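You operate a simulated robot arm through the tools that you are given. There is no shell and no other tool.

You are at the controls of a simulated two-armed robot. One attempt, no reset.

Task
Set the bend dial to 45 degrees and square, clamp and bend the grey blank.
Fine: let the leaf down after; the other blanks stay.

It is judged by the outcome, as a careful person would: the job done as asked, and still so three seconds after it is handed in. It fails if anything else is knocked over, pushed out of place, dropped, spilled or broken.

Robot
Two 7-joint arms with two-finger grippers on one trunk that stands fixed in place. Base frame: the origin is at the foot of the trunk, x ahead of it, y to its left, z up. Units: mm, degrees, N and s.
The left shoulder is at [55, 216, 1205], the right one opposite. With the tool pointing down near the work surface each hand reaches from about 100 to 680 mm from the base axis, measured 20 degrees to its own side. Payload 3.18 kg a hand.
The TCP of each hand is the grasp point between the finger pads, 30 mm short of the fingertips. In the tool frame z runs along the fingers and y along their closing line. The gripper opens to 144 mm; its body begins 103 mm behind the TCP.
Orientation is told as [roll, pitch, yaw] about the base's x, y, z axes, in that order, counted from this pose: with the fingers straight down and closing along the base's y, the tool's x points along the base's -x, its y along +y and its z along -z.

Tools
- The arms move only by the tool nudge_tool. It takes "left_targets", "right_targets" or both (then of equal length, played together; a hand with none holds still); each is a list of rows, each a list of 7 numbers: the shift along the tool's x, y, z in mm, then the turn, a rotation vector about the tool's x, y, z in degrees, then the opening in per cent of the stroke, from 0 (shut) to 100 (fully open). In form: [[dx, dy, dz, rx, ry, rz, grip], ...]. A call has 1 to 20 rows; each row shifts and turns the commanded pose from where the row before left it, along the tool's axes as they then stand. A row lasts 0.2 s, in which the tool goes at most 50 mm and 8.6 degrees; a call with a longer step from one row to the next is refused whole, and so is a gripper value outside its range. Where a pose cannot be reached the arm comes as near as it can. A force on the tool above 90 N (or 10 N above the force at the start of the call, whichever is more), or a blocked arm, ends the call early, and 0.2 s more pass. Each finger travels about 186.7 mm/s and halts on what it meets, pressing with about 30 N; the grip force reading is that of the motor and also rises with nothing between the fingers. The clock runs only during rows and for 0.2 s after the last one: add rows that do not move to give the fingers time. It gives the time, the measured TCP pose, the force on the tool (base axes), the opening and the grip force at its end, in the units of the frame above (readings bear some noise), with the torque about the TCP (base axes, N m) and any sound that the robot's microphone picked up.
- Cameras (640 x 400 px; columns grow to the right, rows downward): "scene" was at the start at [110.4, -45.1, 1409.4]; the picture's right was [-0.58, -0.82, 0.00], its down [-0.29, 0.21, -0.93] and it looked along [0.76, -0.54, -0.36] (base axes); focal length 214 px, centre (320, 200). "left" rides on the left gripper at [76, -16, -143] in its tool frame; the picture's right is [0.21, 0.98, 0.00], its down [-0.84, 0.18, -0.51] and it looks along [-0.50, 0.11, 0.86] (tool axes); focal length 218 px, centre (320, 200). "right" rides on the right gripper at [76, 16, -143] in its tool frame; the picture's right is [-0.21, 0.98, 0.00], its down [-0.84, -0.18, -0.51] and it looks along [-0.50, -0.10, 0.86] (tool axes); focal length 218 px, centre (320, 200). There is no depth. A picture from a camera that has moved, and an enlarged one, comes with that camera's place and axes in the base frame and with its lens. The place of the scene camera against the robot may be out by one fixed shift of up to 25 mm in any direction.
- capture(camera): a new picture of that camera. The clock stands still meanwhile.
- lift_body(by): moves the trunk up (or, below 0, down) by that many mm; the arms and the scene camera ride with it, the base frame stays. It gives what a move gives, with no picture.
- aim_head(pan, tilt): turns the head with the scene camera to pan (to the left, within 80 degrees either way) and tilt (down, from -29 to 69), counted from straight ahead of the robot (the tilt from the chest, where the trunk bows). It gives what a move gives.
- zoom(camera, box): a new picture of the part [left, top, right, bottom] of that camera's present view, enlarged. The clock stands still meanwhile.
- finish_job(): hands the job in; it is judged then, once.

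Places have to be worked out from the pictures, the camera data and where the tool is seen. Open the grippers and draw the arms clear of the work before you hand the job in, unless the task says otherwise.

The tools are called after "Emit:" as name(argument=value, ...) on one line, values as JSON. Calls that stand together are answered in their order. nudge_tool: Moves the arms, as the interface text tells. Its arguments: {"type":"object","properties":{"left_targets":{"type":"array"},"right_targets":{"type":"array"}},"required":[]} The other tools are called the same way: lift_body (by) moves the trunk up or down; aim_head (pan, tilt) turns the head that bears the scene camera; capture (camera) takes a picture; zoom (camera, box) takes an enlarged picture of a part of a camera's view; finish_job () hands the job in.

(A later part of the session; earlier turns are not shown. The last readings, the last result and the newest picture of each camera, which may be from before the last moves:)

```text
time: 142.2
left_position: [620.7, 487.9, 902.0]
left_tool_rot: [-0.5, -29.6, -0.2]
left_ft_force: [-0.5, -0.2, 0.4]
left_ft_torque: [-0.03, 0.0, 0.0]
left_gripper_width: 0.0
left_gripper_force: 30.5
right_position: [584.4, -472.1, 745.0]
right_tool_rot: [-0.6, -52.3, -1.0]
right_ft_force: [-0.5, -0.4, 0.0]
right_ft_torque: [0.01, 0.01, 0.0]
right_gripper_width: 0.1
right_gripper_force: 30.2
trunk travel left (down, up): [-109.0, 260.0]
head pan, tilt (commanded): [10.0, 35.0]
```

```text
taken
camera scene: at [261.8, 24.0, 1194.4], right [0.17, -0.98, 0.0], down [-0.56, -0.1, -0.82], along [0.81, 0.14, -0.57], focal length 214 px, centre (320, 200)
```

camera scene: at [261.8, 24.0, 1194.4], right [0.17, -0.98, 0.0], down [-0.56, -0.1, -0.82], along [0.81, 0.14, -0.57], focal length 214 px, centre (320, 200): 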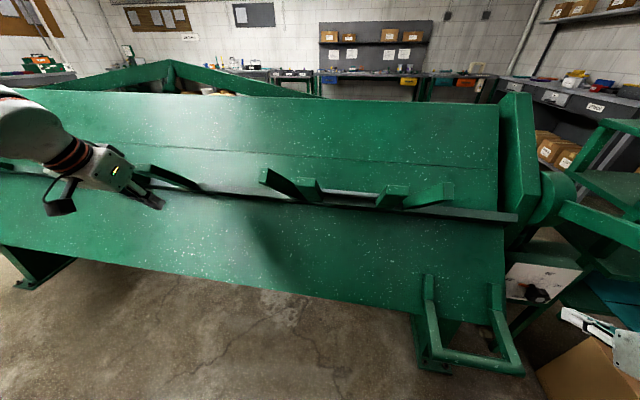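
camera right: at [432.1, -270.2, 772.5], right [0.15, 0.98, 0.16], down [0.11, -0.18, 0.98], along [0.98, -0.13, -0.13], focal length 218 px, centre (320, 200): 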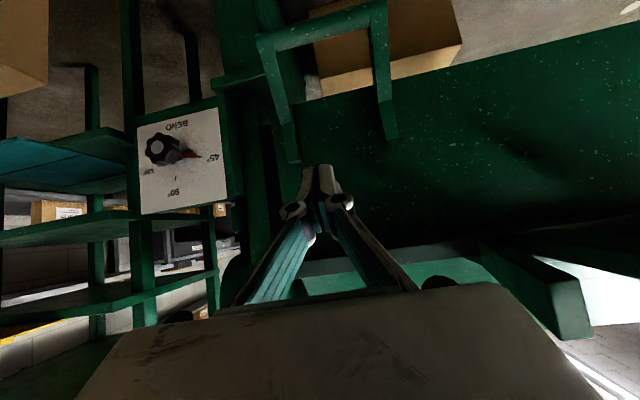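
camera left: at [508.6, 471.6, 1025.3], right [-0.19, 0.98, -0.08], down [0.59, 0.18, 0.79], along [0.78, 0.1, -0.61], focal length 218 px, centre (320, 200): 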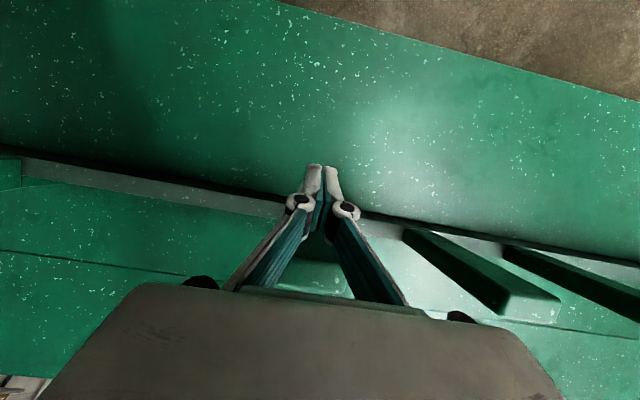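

The leaf stays up alone. From this freer tilt (−30°) I push along the finger normal toward the rest to press the leaf to its stop.

Emit:
nudge_tool(left_targets=[[-5, 0, 0, 0, 0, 0, 0], [-5, 0, 0, 0, 0, 0, 0], [-5, 0, 0, 0, 0, 0, 0], [0, 0, 0, 0, 0, 0, 0]])

Emit:
nudge_tool(left_targets=[[-3, 0, 0, 0, 0, 0, 0], [-3, 0, 0, 0, 0, 0, 0], [0, 0, 0, 0, 0, 0, 0]])

Emit:
nudge_tool(left_targets=[[-3, 0, 0, 0, 0, 0, 0], [-3, 0, 0, 0, 0, 0, 0], [0, 0, 0, 0, 0, 0, 0]])

Emit:
zoom(camera="scene", box=[240, 150, 480, 250])

```text
time: 143.2
left_position: [632.7, 487.4, 909.7]
left_tool_rot: [-0.4, -29.6, -0.4]
left_ft_force: [0.4, -0.2, 0.0]
left_ft_torque: [-0.02, 0.02, 0.03]
left_gripper_width: 0.0
left_gripper_force: 30.1
right_position: [587.3, -471.3, 745.4]
right_tool_rot: [-0.6, -52.4, -1.0]
right_ft_force: [0.3, -0.1, -0.4]
right_ft_torque: [-0.01, -0.05, 0.02]
right_gripper_width: 0.0
right_gripper_force: 30.3
trunk travel left (down, up): [-109.0, 260.0]
head pan, tilt (commanded): [10.0, 35.0]
```

```text
time: 144.1
left_position: [639.8, 487.8, 913.3]
left_tool_rot: [-0.4, -29.5, -0.4]
left_ft_force: [-0.3, 0.8, -0.1]
left_ft_torque: [-0.05, 0.0, -0.01]
left_gripper_width: 0.1
left_gripper_force: 30.7
right_position: [584.9, -472.8, 746.0]
right_tool_rot: [-0.6, -52.3, -1.0]
right_ft_force: [-0.2, 0.1, 1.0]
right_ft_torque: [-0.01, 0.04, -0.01]
right_gripper_width: 0.0
right_gripper_force: 29.9
trunk travel left (down, up): [-109.0, 260.0]
head pan, tilt (commanded): [10.0, 35.0]
```

```text
time: 144.8
left_position: [645.1, 488.4, 915.0]
left_tool_rot: [-0.4, -29.6, -0.1]
left_ft_force: [-0.2, 0.6, -0.6]
left_ft_torque: [-0.02, 0.02, -0.01]
left_gripper_width: 0.0
left_gripper_force: 30.9
right_position: [585.9, -471.4, 747.2]
right_tool_rot: [-0.6, -52.3, -1.0]
right_ft_force: [0.0, -0.7, 0.4]
right_ft_torque: [-0.01, 0.03, -0.01]
right_gripper_width: 0.0
right_gripper_force: 29.7
trunk travel left (down, up): [-109.0, 260.0]
head pan, tilt (commanded): [10.0, 35.0]
```

```text
2.67 times, centred on (360, 200) of scene
camera zoom: at [261.9, 24.0, 1194.4], right [0.17, -0.98, 0.0], down [-0.56, -0.1, -0.82], along [0.81, 0.14, -0.57], focal length 572 px, centre (213, 200)
```

zoom: 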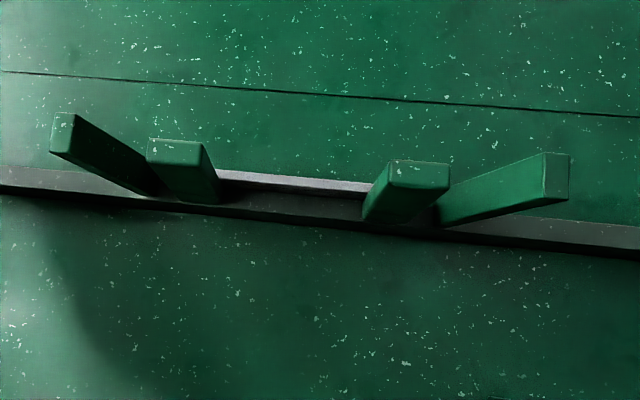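

No contact yet, so the leaf is slightly higher than I assumed. I keep advancing in 3 mm steps.

Emit:
nudge_tool(left_targets=[[-3, 0, 0, 0, 0, 0, 0], [-3, 0, 0, 0, 0, 0, 0], [0, 0, 0, 0, 0, 0, 0]])

Emit:
nudge_tool(left_targets=[[-3, 0, 0, 0, 0, 0, 0], [-3, 0, 0, 0, 0, 0, 0], [0, 0, 0, 0, 0, 0, 0]])

Emit:
capture(camera="left")

Emit:
zoom(camera="scene", box=[20, 130, 240, 260])

```text
time: 145.7
left_position: [650.5, 487.6, 918.1]
left_tool_rot: [-0.5, -29.6, -0.2]
left_ft_force: [0.7, -0.3, 0.0]
left_ft_torque: [0.03, -0.02, 0.0]
left_gripper_width: 0.0
left_gripper_force: 30.8
right_position: [584.4, -470.6, 746.6]
right_tool_rot: [-0.6, -52.3, -1.0]
right_ft_force: [-0.3, 0.0, 0.4]
right_ft_torque: [0.0, 0.01, -0.03]
right_gripper_width: 0.0
right_gripper_force: 29.9
trunk travel left (down, up): [-109.0, 260.0]
head pan, tilt (commanded): [10.0, 35.0]
```

```text
time: 146.4
left_position: [649.4, 487.8, 918.2]
left_tool_rot: [-0.7, -29.0, 0.0]
left_ft_force: [-48.0, -2.5, -15.9]
left_ft_torque: [0.3, -3.03, 0.33]
left_gripper_width: 5.7
left_gripper_force: 30.6
right_position: [583.5, -470.4, 746.4]
right_tool_rot: [-0.7, -52.4, -1.0]
right_ft_force: [0.2, -0.1, -0.4]
right_ft_torque: [-0.03, 0.01, 0.02]
right_gripper_width: 0.0
right_gripper_force: 29.7
trunk travel left (down, up): [-109.0, 260.0]
head pan, tilt (commanded): [10.0, 35.0]
```

```text
taken
camera left: at [512.7, 472.6, 1005.3], right [-0.18, 0.98, -0.11], down [0.49, 0.19, 0.85], along [0.85, 0.1, -0.51], focal length 218 px, centre (320, 200)
```

left: 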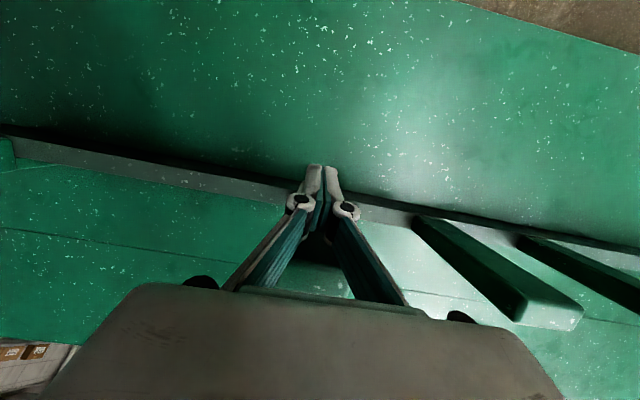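

```text
2.91 times, centred on (130, 195) of scene
camera zoom: at [258.7, 24.6, 1194.9], right [0.17, -0.98, 0.0], down [-0.56, -0.1, -0.82], along [0.81, 0.14, -0.57], focal length 624 px, centre (873, 214)
```

zoom: 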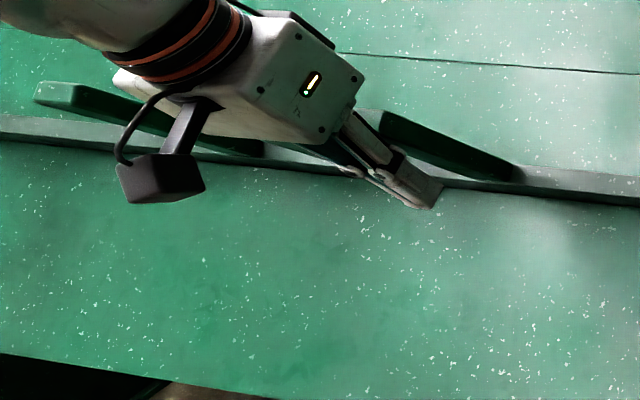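

A firm stop: 50 N with no travel. I compare the leaf picture once more to confirm it is at its stop.

Emit:
zoom(camera="scene", box=[240, 150, 480, 250])

Emit:
nudge_tool(left_targets=[[-2, 0, 0, 0, 0, 0, 0], [0, 0, 0, 0, 0, 0, 0], [0, 0, 0, 0, 0, 0, 0]])

Emit:
zoom(camera="scene", box=[240, 150, 480, 250])

```text
2.67 times, centred on (360, 200) of scene
camera zoom: at [258.7, 24.6, 1194.9], right [0.17, -0.98, 0.0], down [-0.56, -0.1, -0.82], along [0.81, 0.14, -0.57], focal length 572 px, centre (213, 200)
```

zoom: 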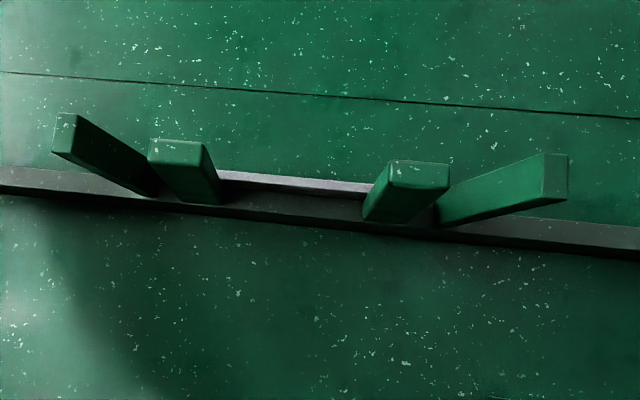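

```text
time: 147.2
left_position: [649.3, 488.1, 918.5]
left_tool_rot: [-0.6, -28.6, 0.0]
left_ft_force: [-57.1, -4.1, -24.6]
left_ft_torque: [-0.21, -3.7, -0.02]
left_gripper_width: 5.8
left_gripper_force: 31.0
right_position: [584.4, -470.8, 748.5]
right_tool_rot: [-0.7, -52.5, -1.0]
right_ft_force: [-0.2, 0.7, -0.2]
right_ft_torque: [0.02, 0.0, -0.04]
right_gripper_width: 0.1
right_gripper_force: 30.1
trunk travel left (down, up): [-109.0, 260.0]
head pan, tilt (commanded): [10.0, 35.0]
```

```text
2.67 times, centred on (360, 200) of scene
camera zoom: at [258.3, 25.0, 1195.1], right [0.17, -0.98, 0.0], down [-0.56, -0.1, -0.82], along [0.81, 0.14, -0.57], focal length 572 px, centre (213, 200)
```

zoom: 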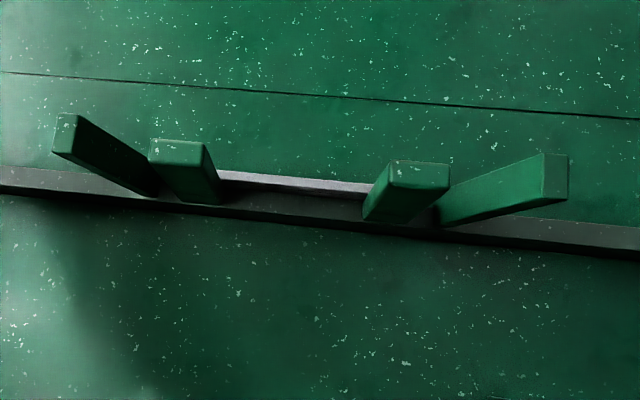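

62 N and no movement: the leaf is at the 45° stop. Now I withdraw the left hand from under the rest; the leaf holds itself, so I will push it back down by pressing on the front of its apron.

Emit:
nudge_tool(left_targets=[[8, 0, 0, 0, 0, 0, 0], [10, 0, -5, 0, -1, 0, 0], [16, 0, -9, 0, -2, 0, 0], [18, 0, -10, 0, -2, 0, 0], [18, 0, -10, 0, -2, 0, 0], [18, 0, -10, 0, -2, 0, 0], [0, 0, 0, 0, 0, 0, 0]])

Emit:
capture(camera="scene")

Emit:
capture(camera="left")

```text
time: 148.8
left_position: [558.4, 488.1, 913.2]
left_tool_rot: [-0.4, -38.6, -0.1]
left_ft_force: [-0.6, 0.6, -0.6]
left_ft_torque: [0.02, 0.04, 0.0]
left_gripper_width: 0.0
left_gripper_force: 31.1
right_position: [585.3, -472.7, 746.0]
right_tool_rot: [-0.6, -52.2, -1.0]
right_ft_force: [0.1, 0.9, 0.3]
right_ft_torque: [0.01, -0.01, 0.02]
right_gripper_width: 0.0
right_gripper_force: 29.9
trunk travel left (down, up): [-109.0, 260.0]
head pan, tilt (commanded): [10.0, 35.0]
```

```text
taken
camera scene: at [261.8, 24.1, 1194.3], right [0.17, -0.98, 0.0], down [-0.56, -0.1, -0.82], along [0.81, 0.14, -0.57], focal length 214 px, centre (320, 200)
```

scene: 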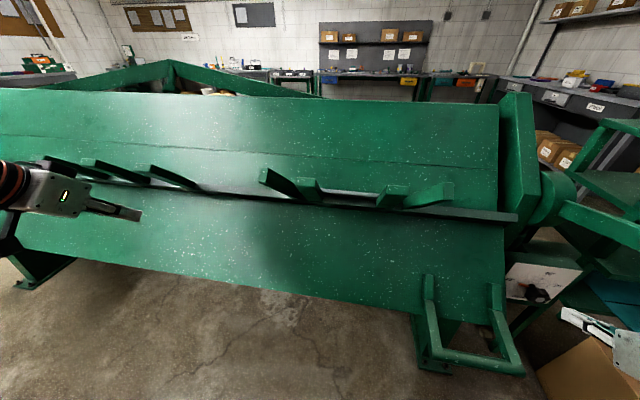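

```text
taken
camera left: at [408.1, 473.1, 975.3], right [-0.15, 0.98, -0.14], down [0.34, 0.18, 0.92], along [0.93, 0.1, -0.36], focal length 218 px, centre (320, 200)
```

left: 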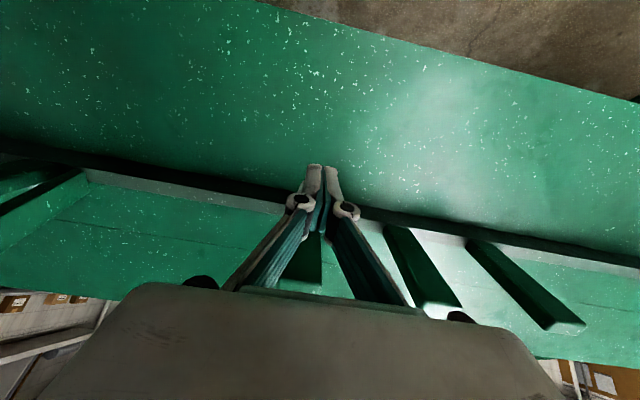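

The leaf still stands at 45° without support. I lower the left hand to face the apron, tilted −55°, at about (572, 488, 754).

Emit:
nudge_tool(left_targets=[[12.6, 0, 19, 0, -2.35, 0, 0], [13.4, 0, 18.4, 0, -2.35, 0, 0], [14.1, 0, 17.9, 0, -2.35, 0, 0], [14.8, 0, 17.3, 0, -2.35, 0, 0], [15.5, 0, 16.7, 0, -2.35, 0, 0], [16.2, 0, 16, 0, -2.35, 0, 0], [16.8, 0, 15.3, 0, -2.35, 0, 0], [0, 0, 0, 0, 0, 0, 0]])

Emit:
capture(camera="left")

Emit:
capture(camera="scene")

```text
time: 150.7
left_position: [563.5, 504.4, 774.6]
left_tool_rot: [0.7, -53.6, 0.4]
left_ft_force: [0.4, 0.2, 0.5]
left_ft_torque: [-0.02, 0.01, -0.01]
left_gripper_width: 0.0
left_gripper_force: 30.7
left hand out of reach, approached as far as the arm can: row 6, 7
right_position: [586.8, -471.9, 747.4]
right_tool_rot: [-0.6, -52.4, -1.1]
right_ft_force: [-0.5, -0.9, 0.1]
right_ft_torque: [0.01, -0.01, 0.02]
right_gripper_width: 0.0
right_gripper_force: 29.9
trunk travel left (down, up): [-109.0, 260.0]
head pan, tilt (commanded): [10.0, 35.0]
```

```text
taken
camera left: at [402.7, 484.3, 796.8], right [-0.14, 0.98, -0.16], down [0.09, 0.17, 0.98], along [0.99, 0.12, -0.11], focal length 218 px, centre (320, 200)
```

left: 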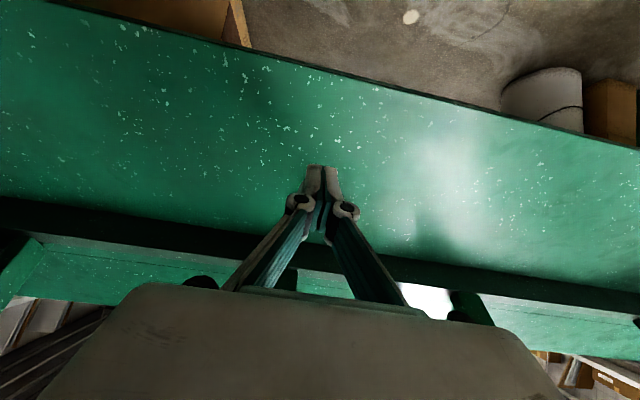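

```text
taken
camera scene: at [261.0, 23.5, 1194.7], right [0.17, -0.98, 0.0], down [-0.56, -0.1, -0.82], along [0.81, 0.14, -0.57], focal length 214 px, centre (320, 200)
```

scene: 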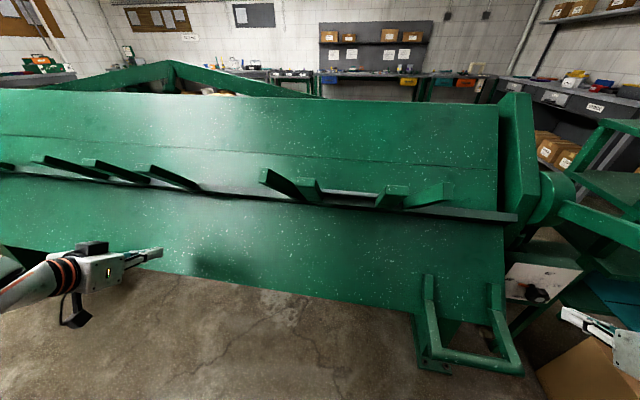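

The fingers point at the apron, contact expected after about 70 mm. I advance 60 mm, then slowly.

Emit:
nudge_tool(left_targets=[[0, 0, 15, 0, 0, 0, 0], [0, 0, 15, 0, 0, 0, 0], [0, 0, 15, 0, 0, 0, 0], [0, 0, 12, 0, 0, 0, 0], [0, 0, 0, 0, 0, 0, 0]])

Emit:
nudge_tool(left_targets=[[0, 0, 6, 0, 0, 0, 0], [0, 0, 6, 0, 0, 0, 0], [0, 0, 0, 0, 0, 0, 0]])

Emit:
nudge_tool(left_targets=[[0, 0, 5, 0, 0, 0, 0], [0, 0, 5, 0, 0, 0, 0], [0, 0, 0, 0, 0, 0, 0]])

Emit:
capture(camera="scene")

```text
time: 151.8
left_position: [611.3, 504.8, 741.0]
left_tool_rot: [-0.7, -55.0, 0.0]
left_ft_force: [0.3, 0.4, 0.1]
left_ft_torque: [0.0, -0.04, 0.0]
left_gripper_width: 0.1
left_gripper_force: 30.8
right_position: [586.6, -470.8, 745.4]
right_tool_rot: [-0.5, -52.3, -1.0]
right_ft_force: [0.2, 0.1, -0.6]
right_ft_torque: [0.02, -0.01, 0.01]
right_gripper_width: 0.0
right_gripper_force: 30.1
trunk travel left (down, up): [-109.0, 260.0]
head pan, tilt (commanded): [10.0, 35.0]
```

```text
time: 152.7
left_position: [619.4, 507.8, 739.3]
left_tool_rot: [-0.9, -54.7, 0.1]
left_ft_force: [0.2, -0.3, 0.0]
left_ft_torque: [0.0, -0.05, 0.03]
left_gripper_width: 0.0
left_gripper_force: 30.4
left hand out of reach, approached as far as the arm can: row 2
right_position: [586.5, -471.5, 746.6]
right_tool_rot: [-0.7, -52.3, -1.0]
right_ft_force: [-0.6, 0.4, -0.1]
right_ft_torque: [0.0, -0.01, 0.01]
right_gripper_width: 0.0
right_gripper_force: 29.8
trunk travel left (down, up): [-109.0, 260.0]
head pan, tilt (commanded): [10.0, 35.0]
```

```text
time: 153.4
left_position: [625.9, 511.5, 738.2]
left_tool_rot: [-0.8, -54.8, 0.1]
left_ft_force: [-0.6, 0.4, -0.2]
left_ft_torque: [-0.01, 0.03, 0.02]
left_gripper_width: 0.0
left_gripper_force: 30.9
left hand out of reach, approached as far as the arm can: row 1
right_position: [584.9, -471.6, 745.6]
right_tool_rot: [-0.6, -52.4, -1.0]
right_ft_force: [-0.5, -0.5, 0.1]
right_ft_torque: [0.0, -0.03, -0.03]
right_gripper_width: 0.0
right_gripper_force: 30.0
trunk travel left (down, up): [-109.0, 260.0]
head pan, tilt (commanded): [10.0, 35.0]
```

```text
taken
camera scene: at [261.9, 24.0, 1194.4], right [0.17, -0.98, 0.0], down [-0.56, -0.1, -0.82], along [0.81, 0.14, -0.57], focal length 214 px, centre (320, 200)
```

scene: 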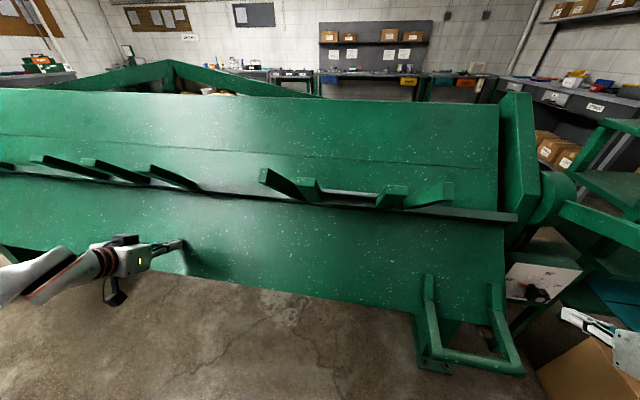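

The fingertips are about to touch the apron. I push forward (+x) in small steps and watch the leaf.

Emit:
nudge_tool(left_targets=[[-2.3, 0, 3.3, 0, 0, 0, 0], [-2.3, 0, 3.3, 0, 0, 0, 0], [-2.3, 0, 3.3, 0, 0, 0, 0], [0, 0, 0, 0, 0, 0, 0]])

Emit:
nudge_tool(left_targets=[[-2.3, 0, 3.3, 0, 0, 0, 0], [-2.3, 0, 3.3, 0, 0, 0, 0], [-2.3, 0, 3.3, 0, 0, 0, 0], [0, 0, 0, 0, 0, 0, 0]])

Emit:
capture(camera="scene")

```text
time: 154.4
left_position: [638.0, 513.1, 740.5]
left_tool_rot: [-0.8, -54.9, -0.1]
left_ft_force: [-4.5, 0.2, 1.5]
left_ft_torque: [0.04, 0.08, 0.07]
left_gripper_width: 0.1
left_gripper_force: 30.5
left hand out of reach, approached as far as the arm can: row 1
right_position: [585.5, -472.1, 746.4]
right_tool_rot: [-0.6, -52.3, -1.0]
right_ft_force: [0.3, 0.4, 0.0]
right_ft_torque: [-0.01, 0.03, 0.0]
right_gripper_width: 0.1
right_gripper_force: 29.5
trunk travel left (down, up): [-109.0, 260.0]
head pan, tilt (commanded): [10.0, 35.0]
```

```text
time: 155.4
left_position: [649.0, 514.7, 742.4]
left_tool_rot: [-1.0, -54.8, 0.1]
left_ft_force: [-12.5, -0.4, 3.9]
left_ft_torque: [0.03, 0.28, 0.04]
left_gripper_width: 5.9
left_gripper_force: 30.7
left hand out of reach, approached as far as the arm can: row 1
right_position: [585.1, -471.6, 747.1]
right_tool_rot: [-0.6, -52.5, -0.9]
right_ft_force: [-0.8, 0.1, 0.3]
right_ft_torque: [0.01, 0.0, 0.04]
right_gripper_width: 0.0
right_gripper_force: 30.1
trunk travel left (down, up): [-109.0, 260.0]
head pan, tilt (commanded): [10.0, 35.0]
```

```text
taken
camera scene: at [260.7, 23.8, 1194.7], right [0.17, -0.98, 0.0], down [-0.56, -0.1, -0.82], along [0.81, 0.14, -0.57], focal length 214 px, centre (320, 200)
```

scene: 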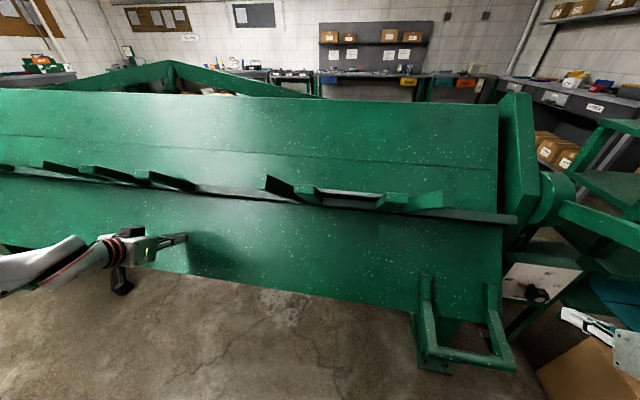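

The leaf is coming down with about 13 N. I keep pushing forward step by step.

Emit:
nudge_tool(left_targets=[[-2.3, 0, 3.3, 0, 0, 0, 0], [-2.3, 0, 3.3, 0, 0, 0, 0], [-2.3, 0, 3.3, 0, 0, 0, 0], [-2.3, 0, 3.3, 0, 0, 0, 0], [-2.3, 0, 3.3, 0, 0, 0, 0], [0, 0, 0, 0, 0, 0, 0]])

Emit:
nudge_tool(left_targets=[[-2.0, 0, 3.6, 0, 0, 0, 0], [-2.0, 0, 3.6, 0, 0, 0, 0], [-2.0, 0, 3.6, 0, 0, 0, 0], [-2.0, 0, 3.6, 0, 0, 0, 0], [-2.0, 0, 3.6, 0, 0, 0, 0], [0, 0, 0, 0, 0, 0, 0]])

Emit:
capture(camera="scene")

Emit:
capture(camera="left")

```text
time: 156.8
left_position: [670.4, 517.0, 745.1]
left_tool_rot: [-0.7, -55.0, -0.1]
left_ft_force: [0.3, -0.7, -0.3]
left_ft_torque: [0.0, -0.01, 0.02]
left_gripper_width: 0.2
left_gripper_force: 30.7
left hand out of reach, approached as far as the arm can: row 2
right_position: [586.3, -471.6, 745.3]
right_tool_rot: [-0.6, -52.3, -1.0]
right_ft_force: [0.0, -0.5, 0.6]
right_ft_torque: [0.03, 0.0, 0.0]
right_gripper_width: 0.1
right_gripper_force: 30.3
trunk travel left (down, up): [-109.0, 260.0]
head pan, tilt (commanded): [10.0, 35.0]
```

```text
time: 158.2
left_position: [685.7, 516.6, 739.5]
left_tool_rot: [-0.7, -54.7, 0.2]
left_ft_force: [-2.1, -1.0, -0.1]
left_ft_torque: [-0.03, -0.05, 0.04]
left_gripper_width: 0.0
left_gripper_force: 30.5
left hand out of reach, approached as far as the arm can: row 1
right_position: [586.0, -471.4, 744.8]
right_tool_rot: [-0.6, -52.2, -1.0]
right_ft_force: [0.3, -0.4, 0.2]
right_ft_torque: [0.03, 0.02, 0.02]
right_gripper_width: 0.0
right_gripper_force: 30.2
trunk travel left (down, up): [-109.0, 260.0]
head pan, tilt (commanded): [10.0, 35.0]
```

```text
taken
camera scene: at [262.2, 23.8, 1193.8], right [0.17, -0.98, 0.0], down [-0.56, -0.1, -0.82], along [0.81, 0.14, -0.57], focal length 214 px, centre (320, 200)
```

scene: 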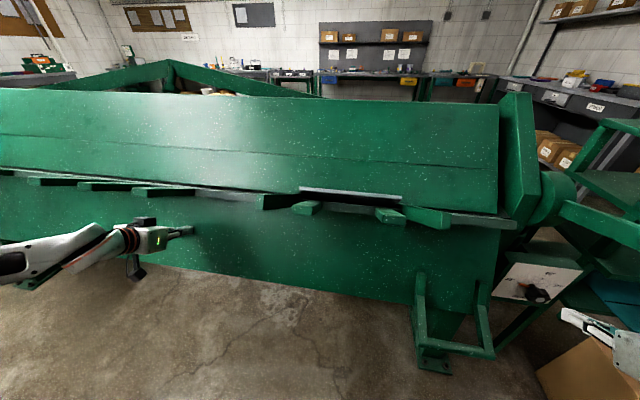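

```text
taken
camera left: at [524.0, 500.4, 758.5], right [-0.11, 0.98, -0.18], down [0.07, 0.19, 0.98], along [0.99, 0.1, -0.09], focal length 218 px, centre (320, 200)
```

left: 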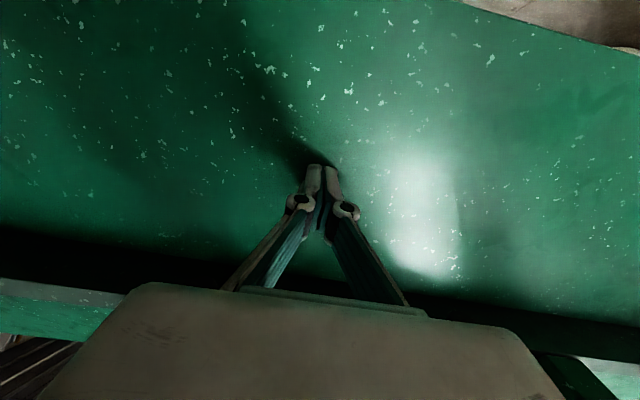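

The leaf is about half-way down, and the blank's flange stays bent up. The rest above (y 466–514) would come down onto my hand, so I shift the hand to the free gap at y≈350 before pushing further.

Emit:
nudge_tool(left_targets=[[5, 0, -12, 0, 0, 0, 0], [0, -27, 0, 0, 0, 0, 0], [0, -27, 0, 0, 0, 0, 0], [0, -27, 0, 0, 0, 0, 0], [0, -27, 0, 0, 0, 0, 0], [0, -27, 0, 0, 0, 0, 0], [0, -27, 0, 0, 0, 0, 0], [0, 0, 0, 0, 0, 0, 0]])

Emit:
capture(camera="scene")

```text
time: 160.1
left_position: [676.4, 466.0, 746.7]
left_tool_rot: [-0.7, -55.0, 0.1]
left_ft_force: [-0.3, -0.6, -0.1]
left_ft_torque: [-0.01, 0.02, 0.0]
left_gripper_width: 0.0
left_gripper_force: 30.5
left hand out of reach, approached as far as the arm can: row 2, 4, 5, 6, 7
right_position: [585.8, -471.4, 745.9]
right_tool_rot: [-0.6, -52.4, -0.9]
right_ft_force: [-0.9, -0.1, 0.1]
right_ft_torque: [-0.01, -0.03, 0.02]
right_gripper_width: 0.0
right_gripper_force: 30.4
trunk travel left (down, up): [-109.0, 260.0]
head pan, tilt (commanded): [10.0, 35.0]
```

```text
taken
camera scene: at [261.9, 24.1, 1194.4], right [0.17, -0.98, 0.0], down [-0.56, -0.1, -0.82], along [0.81, 0.14, -0.57], focal length 214 px, centre (320, 200)
```

scene: 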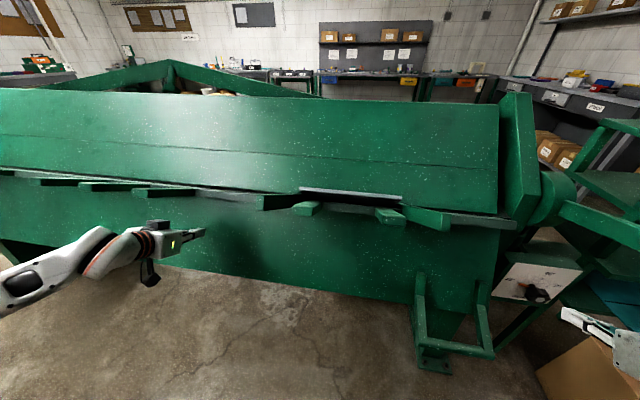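

The arm cannot tilt enough further inboard. Instead, since the leaf is now only about 22° up, I will press it down from above on the end of rest A with a steep hand. First I back the left hand out and raise it.

Emit:
nudge_tool(left_targets=[[14.3, 0, -20.5, 0, 0, 0, 0], [14.3, 0, -20.5, 0, 0, 0, 0], [14.3, 0, -20.5, 0, 0, 0, 0], [14.3, 0, -20.5, 0, 0, 0, 0], [14.3, 0, -20.5, 0, 0, 0, 0], [14.3, 0, -20.5, 0, 0, 0, 0], [0, 0, 0, 0, 0, 0, 0]])

Emit:
nudge_tool(left_targets=[[-20, 3, -14, 0, 3, 0, 0], [-20, 3, -15, 0, 3, 0, 0], [-19, 3, -17, 0, 3, 0, 0], [-18, 3, -18, 0, 3, 0, 0], [-17, 3, -20, 0, 3, 0, 0], [-15, 3, -21, 0, 3, 0, 0], [-14, 3, -22, 0, 3, 0, 0], [-12, 3, -23, 0, 3, 0, 0], [-11, 0, -24, 0, 2, 0, 0], [0, 0, 0, 0, 0, 0, 0]])

Emit:
capture(camera="scene")

Emit:
capture(camera="left")

```text
time: 161.7
left_position: [525.0, 465.5, 746.1]
left_tool_rot: [-0.7, -55.1, 0.1]
left_ft_force: [1.2, -0.3, 1.0]
left_ft_torque: [0.03, 0.01, -0.02]
left_gripper_width: 0.0
left_gripper_force: 31.2
right_position: [585.7, -471.9, 746.9]
right_tool_rot: [-0.5, -52.4, -1.0]
right_ft_force: [-0.8, -0.3, 0.6]
right_ft_torque: [0.0, 0.0, 0.01]
right_gripper_width: 0.2
right_gripper_force: 29.8
trunk travel left (down, up): [-109.0, 260.0]
head pan, tilt (commanded): [10.0, 35.0]
```

```text
time: 163.8
left_position: [516.8, 443.8, 951.9]
left_tool_rot: [-0.4, -29.2, 0.0]
left_ft_force: [0.3, 0.3, 0.4]
left_ft_torque: [0.01, 0.02, 0.01]
left_gripper_width: 0.0
left_gripper_force: 30.9
left hand out of reach, approached as far as the arm can: row 8, 9
right_position: [586.8, -472.2, 746.3]
right_tool_rot: [-0.5, -52.4, -1.0]
right_ft_force: [-0.5, 0.1, 0.3]
right_ft_torque: [0.0, 0.01, 0.0]
right_gripper_width: 0.0
right_gripper_force: 30.2
trunk travel left (down, up): [-109.0, 260.0]
head pan, tilt (commanded): [10.0, 35.0]
```

```text
taken
camera scene: at [262.0, 24.0, 1194.4], right [0.17, -0.98, 0.0], down [-0.56, -0.1, -0.82], along [0.81, 0.14, -0.57], focal length 214 px, centre (320, 200)
```

scene: 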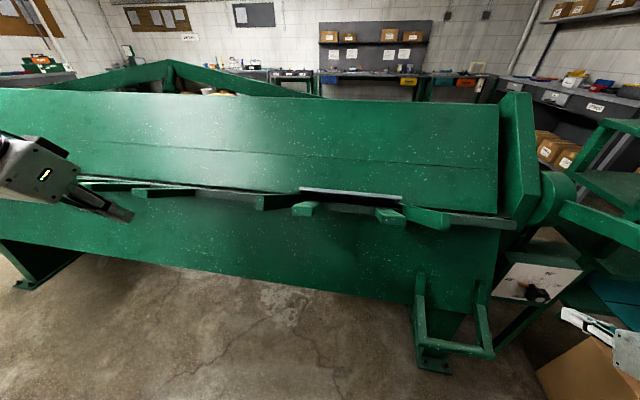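

```text
taken
camera left: at [380.2, 428.5, 1038.3], right [-0.18, 0.98, -0.11], down [0.49, 0.18, 0.85], along [0.85, 0.1, -0.51], focal length 218 px, centre (320, 200)
```

left: 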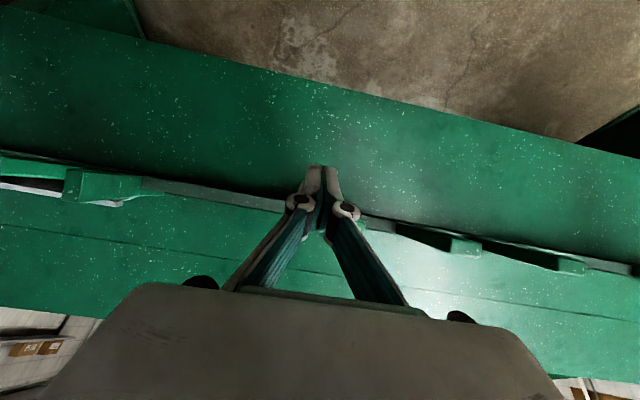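

The right hand is actually well placed to push the leaf down on the apron between the handle arms. I move the left hand back a bit and slide the right hand to y≈−267.

Emit:
nudge_tool(left_targets=[[17, 0, -10, 0, 0, 0, 0], [17, 0, -10, 0, 0, 0, 0], [0, 0, 0, 0, 0, 0, 0], [0, 0, 0, 0, 0, 0, 0], [0, 0, 0, 0, 0, 0, 0], [0, 0, 0, 0, 0, 0, 0], [0, 0, 0, 0, 0, 0, 0], [0, 0, 0, 0, 0, 0, 0]], right_targets=[[0, 29, 0, 0, 0, 0, 0], [0, 29, 0, 0, 0, 0, 0], [0, 29, 0, 0, 0, 0, 0], [0, 29, 0, 0, 0, 0, 0], [0, 29, 0, 0, 0, 0, 0], [0, 29, 0, 0, 0, 0, 0], [0, 29, 0, 0, 0, 0, 0], [0, 0, 0, 0, 0, 0, 0]])

Emit:
capture(camera="right")

Emit:
capture(camera="scene")

```text
time: 165.7
left_position: [478.2, 445.7, 953.0]
left_tool_rot: [-0.6, -29.1, -0.2]
left_ft_force: [-0.2, 0.1, -0.6]
left_ft_torque: [-0.05, -0.02, 0.0]
left_gripper_width: 0.2
left_gripper_force: 31.0
right_position: [591.8, -267.9, 745.8]
right_tool_rot: [-0.7, -52.2, -0.9]
right_ft_force: [-0.6, -0.5, -0.3]
right_ft_torque: [0.02, 0.0, -0.06]
right_gripper_width: 0.0
right_gripper_force: 30.1
trunk travel left (down, up): [-109.0, 260.0]
head pan, tilt (commanded): [10.0, 35.0]
```

```text
taken
camera right: at [432.6, -246.2, 772.1], right [0.15, 0.98, 0.16], down [0.11, -0.18, 0.98], along [0.98, -0.13, -0.13], focal length 218 px, centre (320, 200)
```

right: 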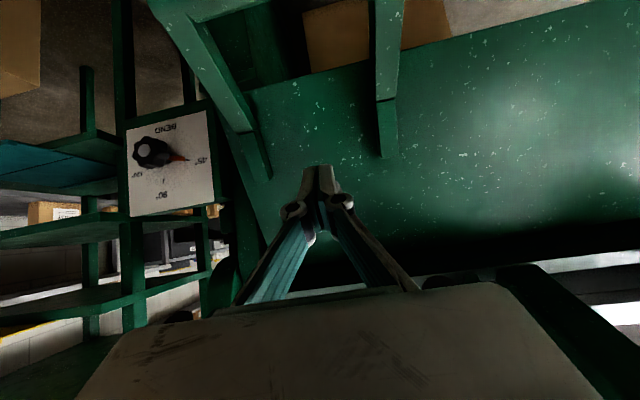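

```text
taken
camera scene: at [261.8, 24.3, 1194.4], right [0.17, -0.98, 0.0], down [-0.56, -0.1, -0.82], along [0.81, 0.14, -0.57], focal length 214 px, centre (320, 200)
```

scene: 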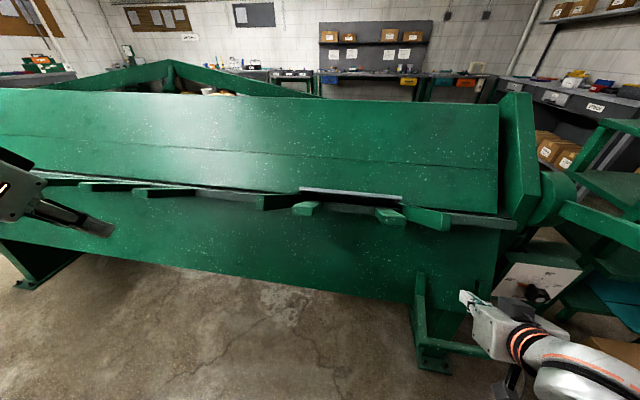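

The right hand points at the apron between the handle arms, with the guide well to the side. I advance 95 mm along the tool axis, then slowly to contact.

Emit:
nudge_tool(right_targets=[[0, 0, 16, 0, 0, 0, 0], [0, 0, 16, 0, 0, 0, 0], [0, 0, 16, 0, 0, 0, 0], [0, 0, 16, 0, 0, 0, 0], [0, 0, 16, 0, 0, 0, 0], [0, 0, 15, 0, 0, 0, 0], [0, 0, 0, 0, 0, 0, 0]])

Emit:
nudge_tool(right_targets=[[0, 0, 6, 0, 0, 0, 0], [0, 0, 6, 0, 0, 0, 0], [0, 0, 6, 0, 0, 0, 0], [0, 0, 6, 0, 0, 0, 0], [0, 0, 0, 0, 0, 0, 0]])

Emit:
capture(camera="scene")

Emit:
capture(camera="right")

```text
time: 167.2
left_position: [478.4, 446.0, 952.5]
left_tool_rot: [-0.5, -29.1, -0.2]
left_ft_force: [-0.1, 0.0, 0.5]
left_ft_torque: [-0.06, -0.02, 0.01]
left_gripper_width: 0.1
left_gripper_force: 30.6
right_position: [666.4, -270.5, 687.4]
right_tool_rot: [-0.6, -52.4, -1.1]
right_ft_force: [-0.2, 0.0, -0.2]
right_ft_torque: [0.01, 0.03, 0.01]
right_gripper_width: 0.0
right_gripper_force: 30.5
trunk travel left (down, up): [-109.0, 260.0]
head pan, tilt (commanded): [10.0, 35.0]
```

```text
time: 168.4
left_position: [477.2, 445.4, 953.1]
left_tool_rot: [-0.4, -29.1, -0.2]
left_ft_force: [0.2, -0.3, -0.4]
left_ft_torque: [0.02, 0.01, -0.03]
left_gripper_width: 0.0
left_gripper_force: 31.0
right_position: [685.3, -271.7, 673.3]
right_tool_rot: [-0.8, -52.3, -1.0]
right_ft_force: [-7.9, -4.0, 3.4]
right_ft_torque: [0.01, -0.04, -0.09]
right_gripper_width: 0.0
right_gripper_force: 31.0
trunk travel left (down, up): [-109.0, 260.0]
head pan, tilt (commanded): [10.0, 35.0]
```

```text
taken
camera scene: at [261.1, 23.9, 1194.6], right [0.17, -0.98, 0.0], down [-0.56, -0.1, -0.82], along [0.81, 0.14, -0.57], focal length 214 px, centre (320, 200)
```

scene: 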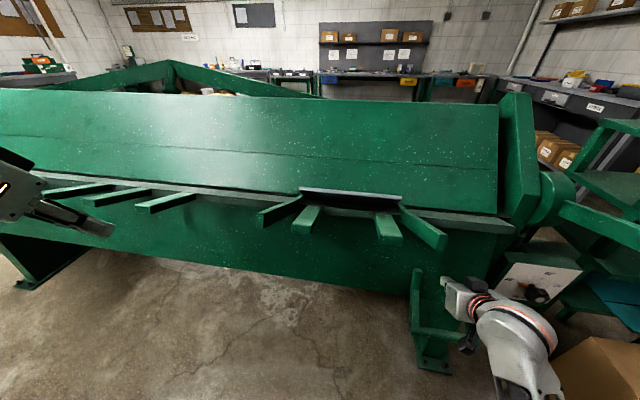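

```text
taken
camera right: at [526.4, -250.7, 699.4], right [0.15, 0.98, 0.16], down [0.11, -0.18, 0.98], along [0.98, -0.13, -0.13], focal length 218 px, centre (320, 200)
```

right: 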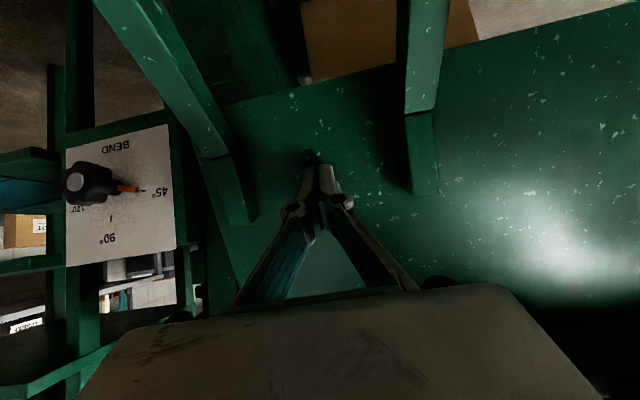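

The leaf follows downward (force ≈ 9 N). I continue pushing forward in short strokes until it is fully down.

Emit:
nudge_tool(right_targets=[[-2.6, 0, 4.2, 0, 0, 0, 0], [-2.6, 0, 4.2, 0, 0, 0, 0], [-2.6, 0, 4.2, 0, 0, 0, 0], [0, 0, 0, 0, 0, 0, 0]])

Emit:
nudge_tool(right_targets=[[-2.6, 0, 4.2, 0, 0, 0, 0], [-2.6, 0, 4.2, 0, 0, 0, 0], [-2.6, 0, 4.2, 0, 0, 0, 0], [0, 0, 0, 0, 0, 0, 0]])

Emit:
capture(camera="scene")

```text
time: 169.4
left_position: [479.2, 446.0, 952.3]
left_tool_rot: [-0.5, -29.0, -0.2]
left_ft_force: [-0.9, 0.0, 0.5]
left_ft_torque: [0.0, -0.01, 0.0]
left_gripper_width: 0.0
left_gripper_force: 30.8
right_position: [700.1, -271.5, 670.3]
right_tool_rot: [-0.6, -52.4, -1.1]
right_ft_force: [-4.9, 1.3, -1.1]
right_ft_torque: [-0.01, 0.08, 0.08]
right_gripper_width: 0.3
right_gripper_force: 30.2
trunk travel left (down, up): [-109.0, 260.0]
head pan, tilt (commanded): [10.0, 35.0]
```

```text
time: 170.4
left_position: [477.2, 445.4, 953.9]
left_tool_rot: [-0.5, -29.2, -0.2]
left_ft_force: [0.0, -0.6, 0.5]
left_ft_torque: [-0.02, 0.01, -0.01]
left_gripper_width: 0.2
left_gripper_force: 30.7
right_position: [715.8, -272.2, 669.5]
right_tool_rot: [-0.6, -52.5, -1.0]
right_ft_force: [-3.3, -2.5, 2.4]
right_ft_torque: [-0.04, -0.06, -0.05]
right_gripper_width: 0.1
right_gripper_force: 30.6
trunk travel left (down, up): [-109.0, 260.0]
head pan, tilt (commanded): [10.0, 35.0]
```

```text
taken
camera scene: at [261.3, 23.9, 1194.7], right [0.17, -0.98, 0.0], down [-0.56, -0.1, -0.82], along [0.81, 0.14, -0.57], focal length 214 px, centre (320, 200)
```

scene: 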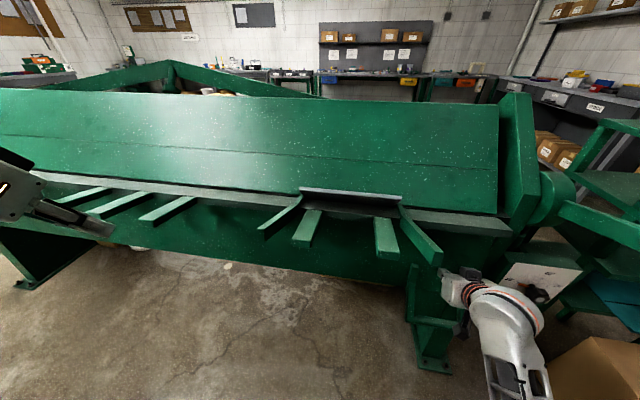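

Nearly down now, and the blank's bent flange stands up clearly. I push the last bit until the leaf's down-stop is felt.

Emit:
nudge_tool(right_targets=[[-2.6, 0, 4.2, 0, 0, 0, 0], [-2.6, 0, 4.2, 0, 0, 0, 0], [0, 0, 0, 0, 0, 0, 0]])

Emit:
nudge_tool(right_targets=[[-2.6, 0, 4.2, 0, 0, 0, 0], [-2.6, 0, 4.2, 0, 0, 0, 0], [0, 0, 0, 0, 0, 0, 0]])

Emit:
capture(camera="scene")

```text
time: 171.2
left_position: [479.0, 446.3, 953.2]
left_tool_rot: [-0.4, -29.2, -0.3]
left_ft_force: [-0.4, 0.8, -0.2]
left_ft_torque: [-0.01, -0.03, 0.01]
left_gripper_width: 0.2
left_gripper_force: 31.6
right_position: [724.8, -272.2, 668.6]
right_tool_rot: [-0.5, -52.3, -1.1]
right_ft_force: [0.6, 0.1, -0.4]
right_ft_torque: [-0.01, 0.01, 0.01]
right_gripper_width: 0.0
right_gripper_force: 30.1
trunk travel left (down, up): [-109.0, 260.0]
head pan, tilt (commanded): [10.0, 35.0]
```

```text
time: 172.1
left_position: [478.3, 446.0, 953.9]
left_tool_rot: [-0.4, -29.1, -0.2]
left_ft_force: [0.3, 0.4, -0.4]
left_ft_torque: [0.0, 0.01, 0.0]
left_gripper_width: 0.0
left_gripper_force: 31.2
right_position: [734.5, -273.3, 667.3]
right_tool_rot: [-0.7, -52.6, -1.1]
right_ft_force: [0.4, -0.1, 0.3]
right_ft_torque: [-0.01, 0.0, 0.01]
right_gripper_width: 0.0
right_gripper_force: 30.7
trunk travel left (down, up): [-109.0, 260.0]
head pan, tilt (commanded): [10.0, 35.0]
```

```text
taken
camera scene: at [261.3, 24.0, 1194.7], right [0.17, -0.98, 0.0], down [-0.56, -0.1, -0.82], along [0.81, 0.14, -0.57], focal length 214 px, centre (320, 200)
```

scene: 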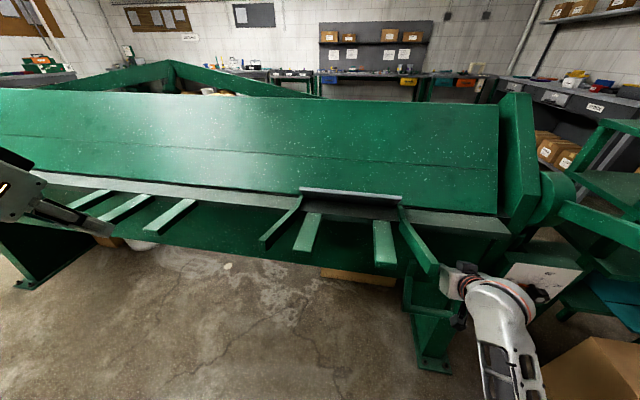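

The rests are back at their original place in the picture. I push a little more to feel whether the apron is against its stop.

Emit:
nudge_tool(right_targets=[[-2.6, 0, 4.2, 0, 0, 0, 0], [-2.6, 0, 4.2, 0, 0, 0, 0], [0, 0, 0, 0, 0, 0, 0]])

Emit:
nudge_tool(right_targets=[[-2.6, 0, 4.2, 0, 0, 0, 0], [-1.3, 0, 2.1, 0, 0, 0, 0], [0, 0, 0, 0, 0, 0, 0]])

Emit:
capture(camera="right")

Emit:
zoom(camera="scene", box=[230, 170, 470, 290])

```text
time: 172.8
left_position: [478.7, 445.5, 953.8]
left_tool_rot: [-0.3, -29.1, -0.2]
left_ft_force: [0.0, -0.9, 0.8]
left_ft_torque: [-0.02, -0.01, 0.0]
left_gripper_width: 0.2
left_gripper_force: 30.9
right_position: [745.1, -272.0, 667.8]
right_tool_rot: [-0.6, -52.5, -1.1]
right_ft_force: [-0.7, 0.2, 0.6]
right_ft_torque: [-0.02, 0.0, 0.02]
right_gripper_width: 0.0
right_gripper_force: 30.5
trunk travel left (down, up): [-109.0, 260.0]
head pan, tilt (commanded): [10.0, 35.0]
```

```text
time: 173.7
left_position: [476.9, 446.6, 953.9]
left_tool_rot: [-0.5, -29.0, -0.2]
left_ft_force: [0.6, 0.1, -0.2]
left_ft_torque: [-0.01, 0.0, 0.04]
left_gripper_width: 0.0
left_gripper_force: 31.0
right_position: [749.5, -272.8, 664.0]
right_tool_rot: [-0.7, -52.2, -1.1]
right_ft_force: [-28.5, 3.6, 1.2]
right_ft_torque: [-0.08, 0.11, 0.16]
right_gripper_width: 6.0
right_gripper_force: 30.9
trunk travel left (down, up): [-109.0, 260.0]
head pan, tilt (commanded): [10.0, 35.0]
```

```text
taken
camera right: at [591.2, -251.8, 692.3], right [0.15, 0.98, 0.16], down [0.11, -0.17, 0.98], along [0.98, -0.13, -0.14], focal length 218 px, centre (320, 200)
```

right: 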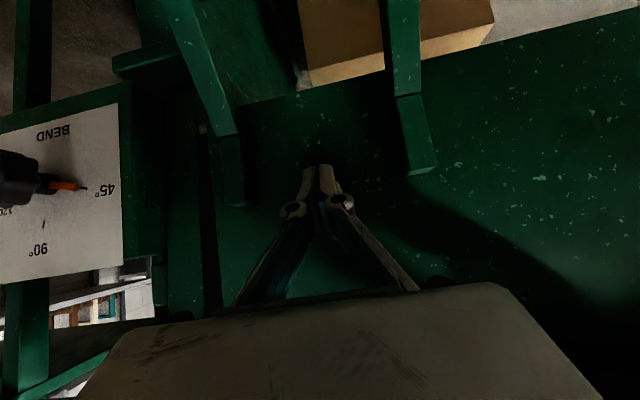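

```text
2.67 times, centred on (350, 230) of scene
camera zoom: at [260.1, 24.3, 1194.7], right [0.17, -0.98, 0.0], down [-0.56, -0.1, -0.82], along [0.81, 0.14, -0.57], focal length 572 px, centre (240, 120)
```

zoom: 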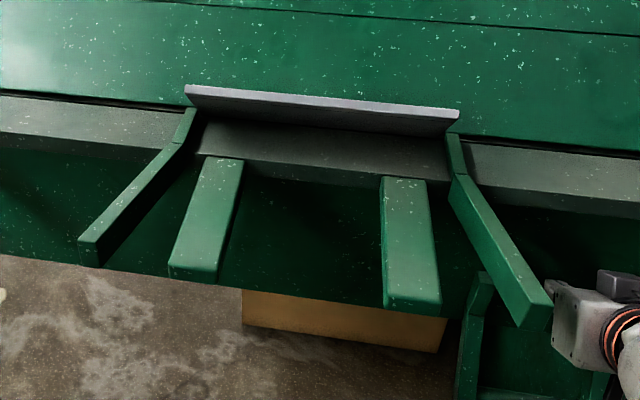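

28 N with the apron at x≈774: the leaf is fully down, the flange of the grey blank stays up at about 45°, and the dial still shows 45°. I back the right hand straight out.

Emit:
nudge_tool(right_targets=[[0, 0, -8, 0, 0, 0, 0], [0, 0, -15, 0, 0, 0, 0], [0, 0, -18, 0, 0, 0, 0], [0, 0, -18, 0, 0, 0, 0], [0, 0, -18, 0, 0, 0, 0], [0, 0, -18, 0, 0, 0, 0], [0, 0, -18, 0, 0, 0, 0], [0, 0, -18, 0, 0, 0, 0], [0, 0, -18, 0, 0, 0, 0], [0, 0, -18, 0, 0, 0, 0], [0, 0, 0, 0, 0, 0, 0]])

Emit:
capture(camera="scene")

Emit:
capture(camera="right")

```text
time: 176.1
left_position: [478.9, 445.7, 952.8]
left_tool_rot: [-0.5, -29.0, -0.2]
left_ft_force: [0.0, 0.4, -0.4]
left_ft_torque: [0.01, 0.01, -0.02]
left_gripper_width: 0.1
left_gripper_force: 30.8
right_position: [623.2, -293.3, 774.7]
right_tool_rot: [-11.3, -52.9, 7.8]
right_ft_force: [-0.3, 0.5, 0.1]
right_ft_torque: [-0.04, -0.01, 0.02]
right_gripper_width: 0.0
right_gripper_force: 30.9
trunk travel left (down, up): [-109.0, 260.0]
head pan, tilt (commanded): [10.0, 35.0]
```

```text
taken
camera scene: at [261.9, 24.0, 1194.4], right [0.17, -0.98, 0.0], down [-0.56, -0.1, -0.82], along [0.81, 0.14, -0.57], focal length 214 px, centre (320, 200)
```

scene: 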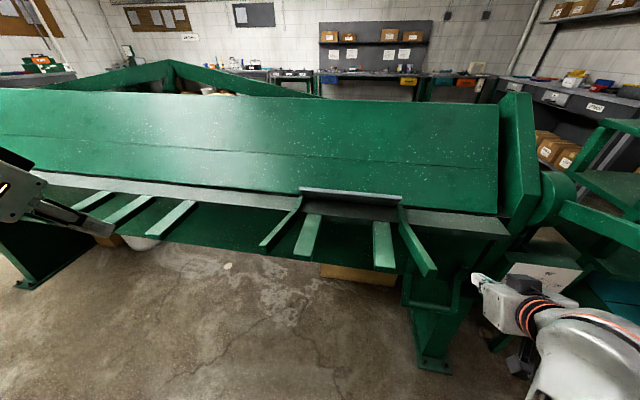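

```text
taken
camera right: at [463.7, -270.4, 796.8], right [0.14, 0.99, 0.05], down [0.09, -0.07, 0.99], along [0.99, -0.14, -0.1], focal length 218 px, centre (320, 200)
```

right: 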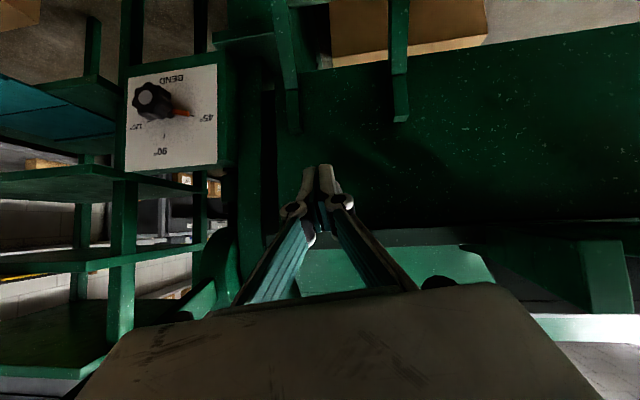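

Right hand is out of the handle region; leaf, rests and lever are unchanged. I draw the right hand further back from the brake, and open both grippers.

Emit:
nudge_tool(left_targets=[[10, 0, -5, 0, 0, 0, 20], [10, 0, -5, 0, 0, 0, 40], [0, 0, 0, 0, 0, 0, 50], [0, 0, 0, 0, 0, 0, 50], [0, 0, 0, 0, 0, 0, 50], [0, 0, 0, 0, 0, 0, 50], [0, 0, 0, 0, 0, 0, 50]], right_targets=[[9, 0, -12, 0, 0, 0, 0], [9, 0, -12, 0, 0, 0, 0], [9, 0, -12, 0, 0, 0, 0], [9, 0, -12, 0, 0, 0, 0], [9, 0, -12, 0, 0, 0, 20], [9, 0, -12, 0, 0, 0, 50], [0, 0, 0, 0, 0, 0, 50]])

Emit:
capture(camera="scene")

```text
time: 176.5
left_position: [465.3, 447.1, 951.9]
left_tool_rot: [-0.4, -29.0, -0.1]
left_ft_force: [0.1, -0.4, 0.1]
left_ft_torque: [-0.01, 0.02, -0.03]
left_gripper_width: 57.7
left_gripper_force: 0.1
right_position: [608.0, -304.6, 777.7]
right_tool_rot: [-14.8, -52.9, 10.6]
right_ft_force: [0.3, 0.2, -0.5]
right_ft_torque: [0.0, 0.02, 0.01]
right_gripper_width: 0.3
right_gripper_force: 30.8
right hand out of reach, approached as far as the arm can: row 2
trunk travel left (down, up): [-109.0, 260.0]
head pan, tilt (commanded): [10.0, 35.0]
stopped in row 2 (right hand): the arm was blocked; the commanded pose is now the measured one
```

```text
taken
camera scene: at [262.5, 24.2, 1194.3], right [0.17, -0.98, 0.0], down [-0.57, -0.1, -0.82], along [0.81, 0.14, -0.57], focal length 214 px, centre (320, 200)
```

scene: 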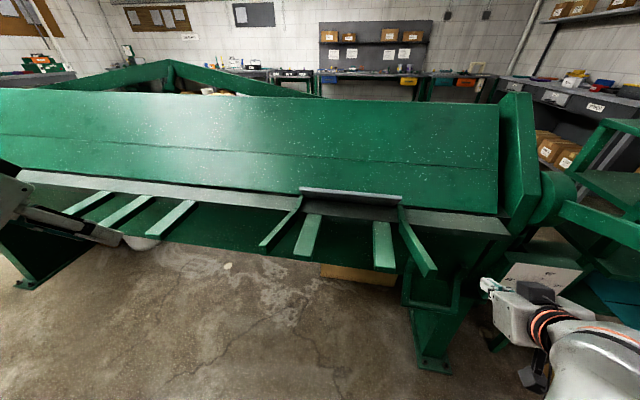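

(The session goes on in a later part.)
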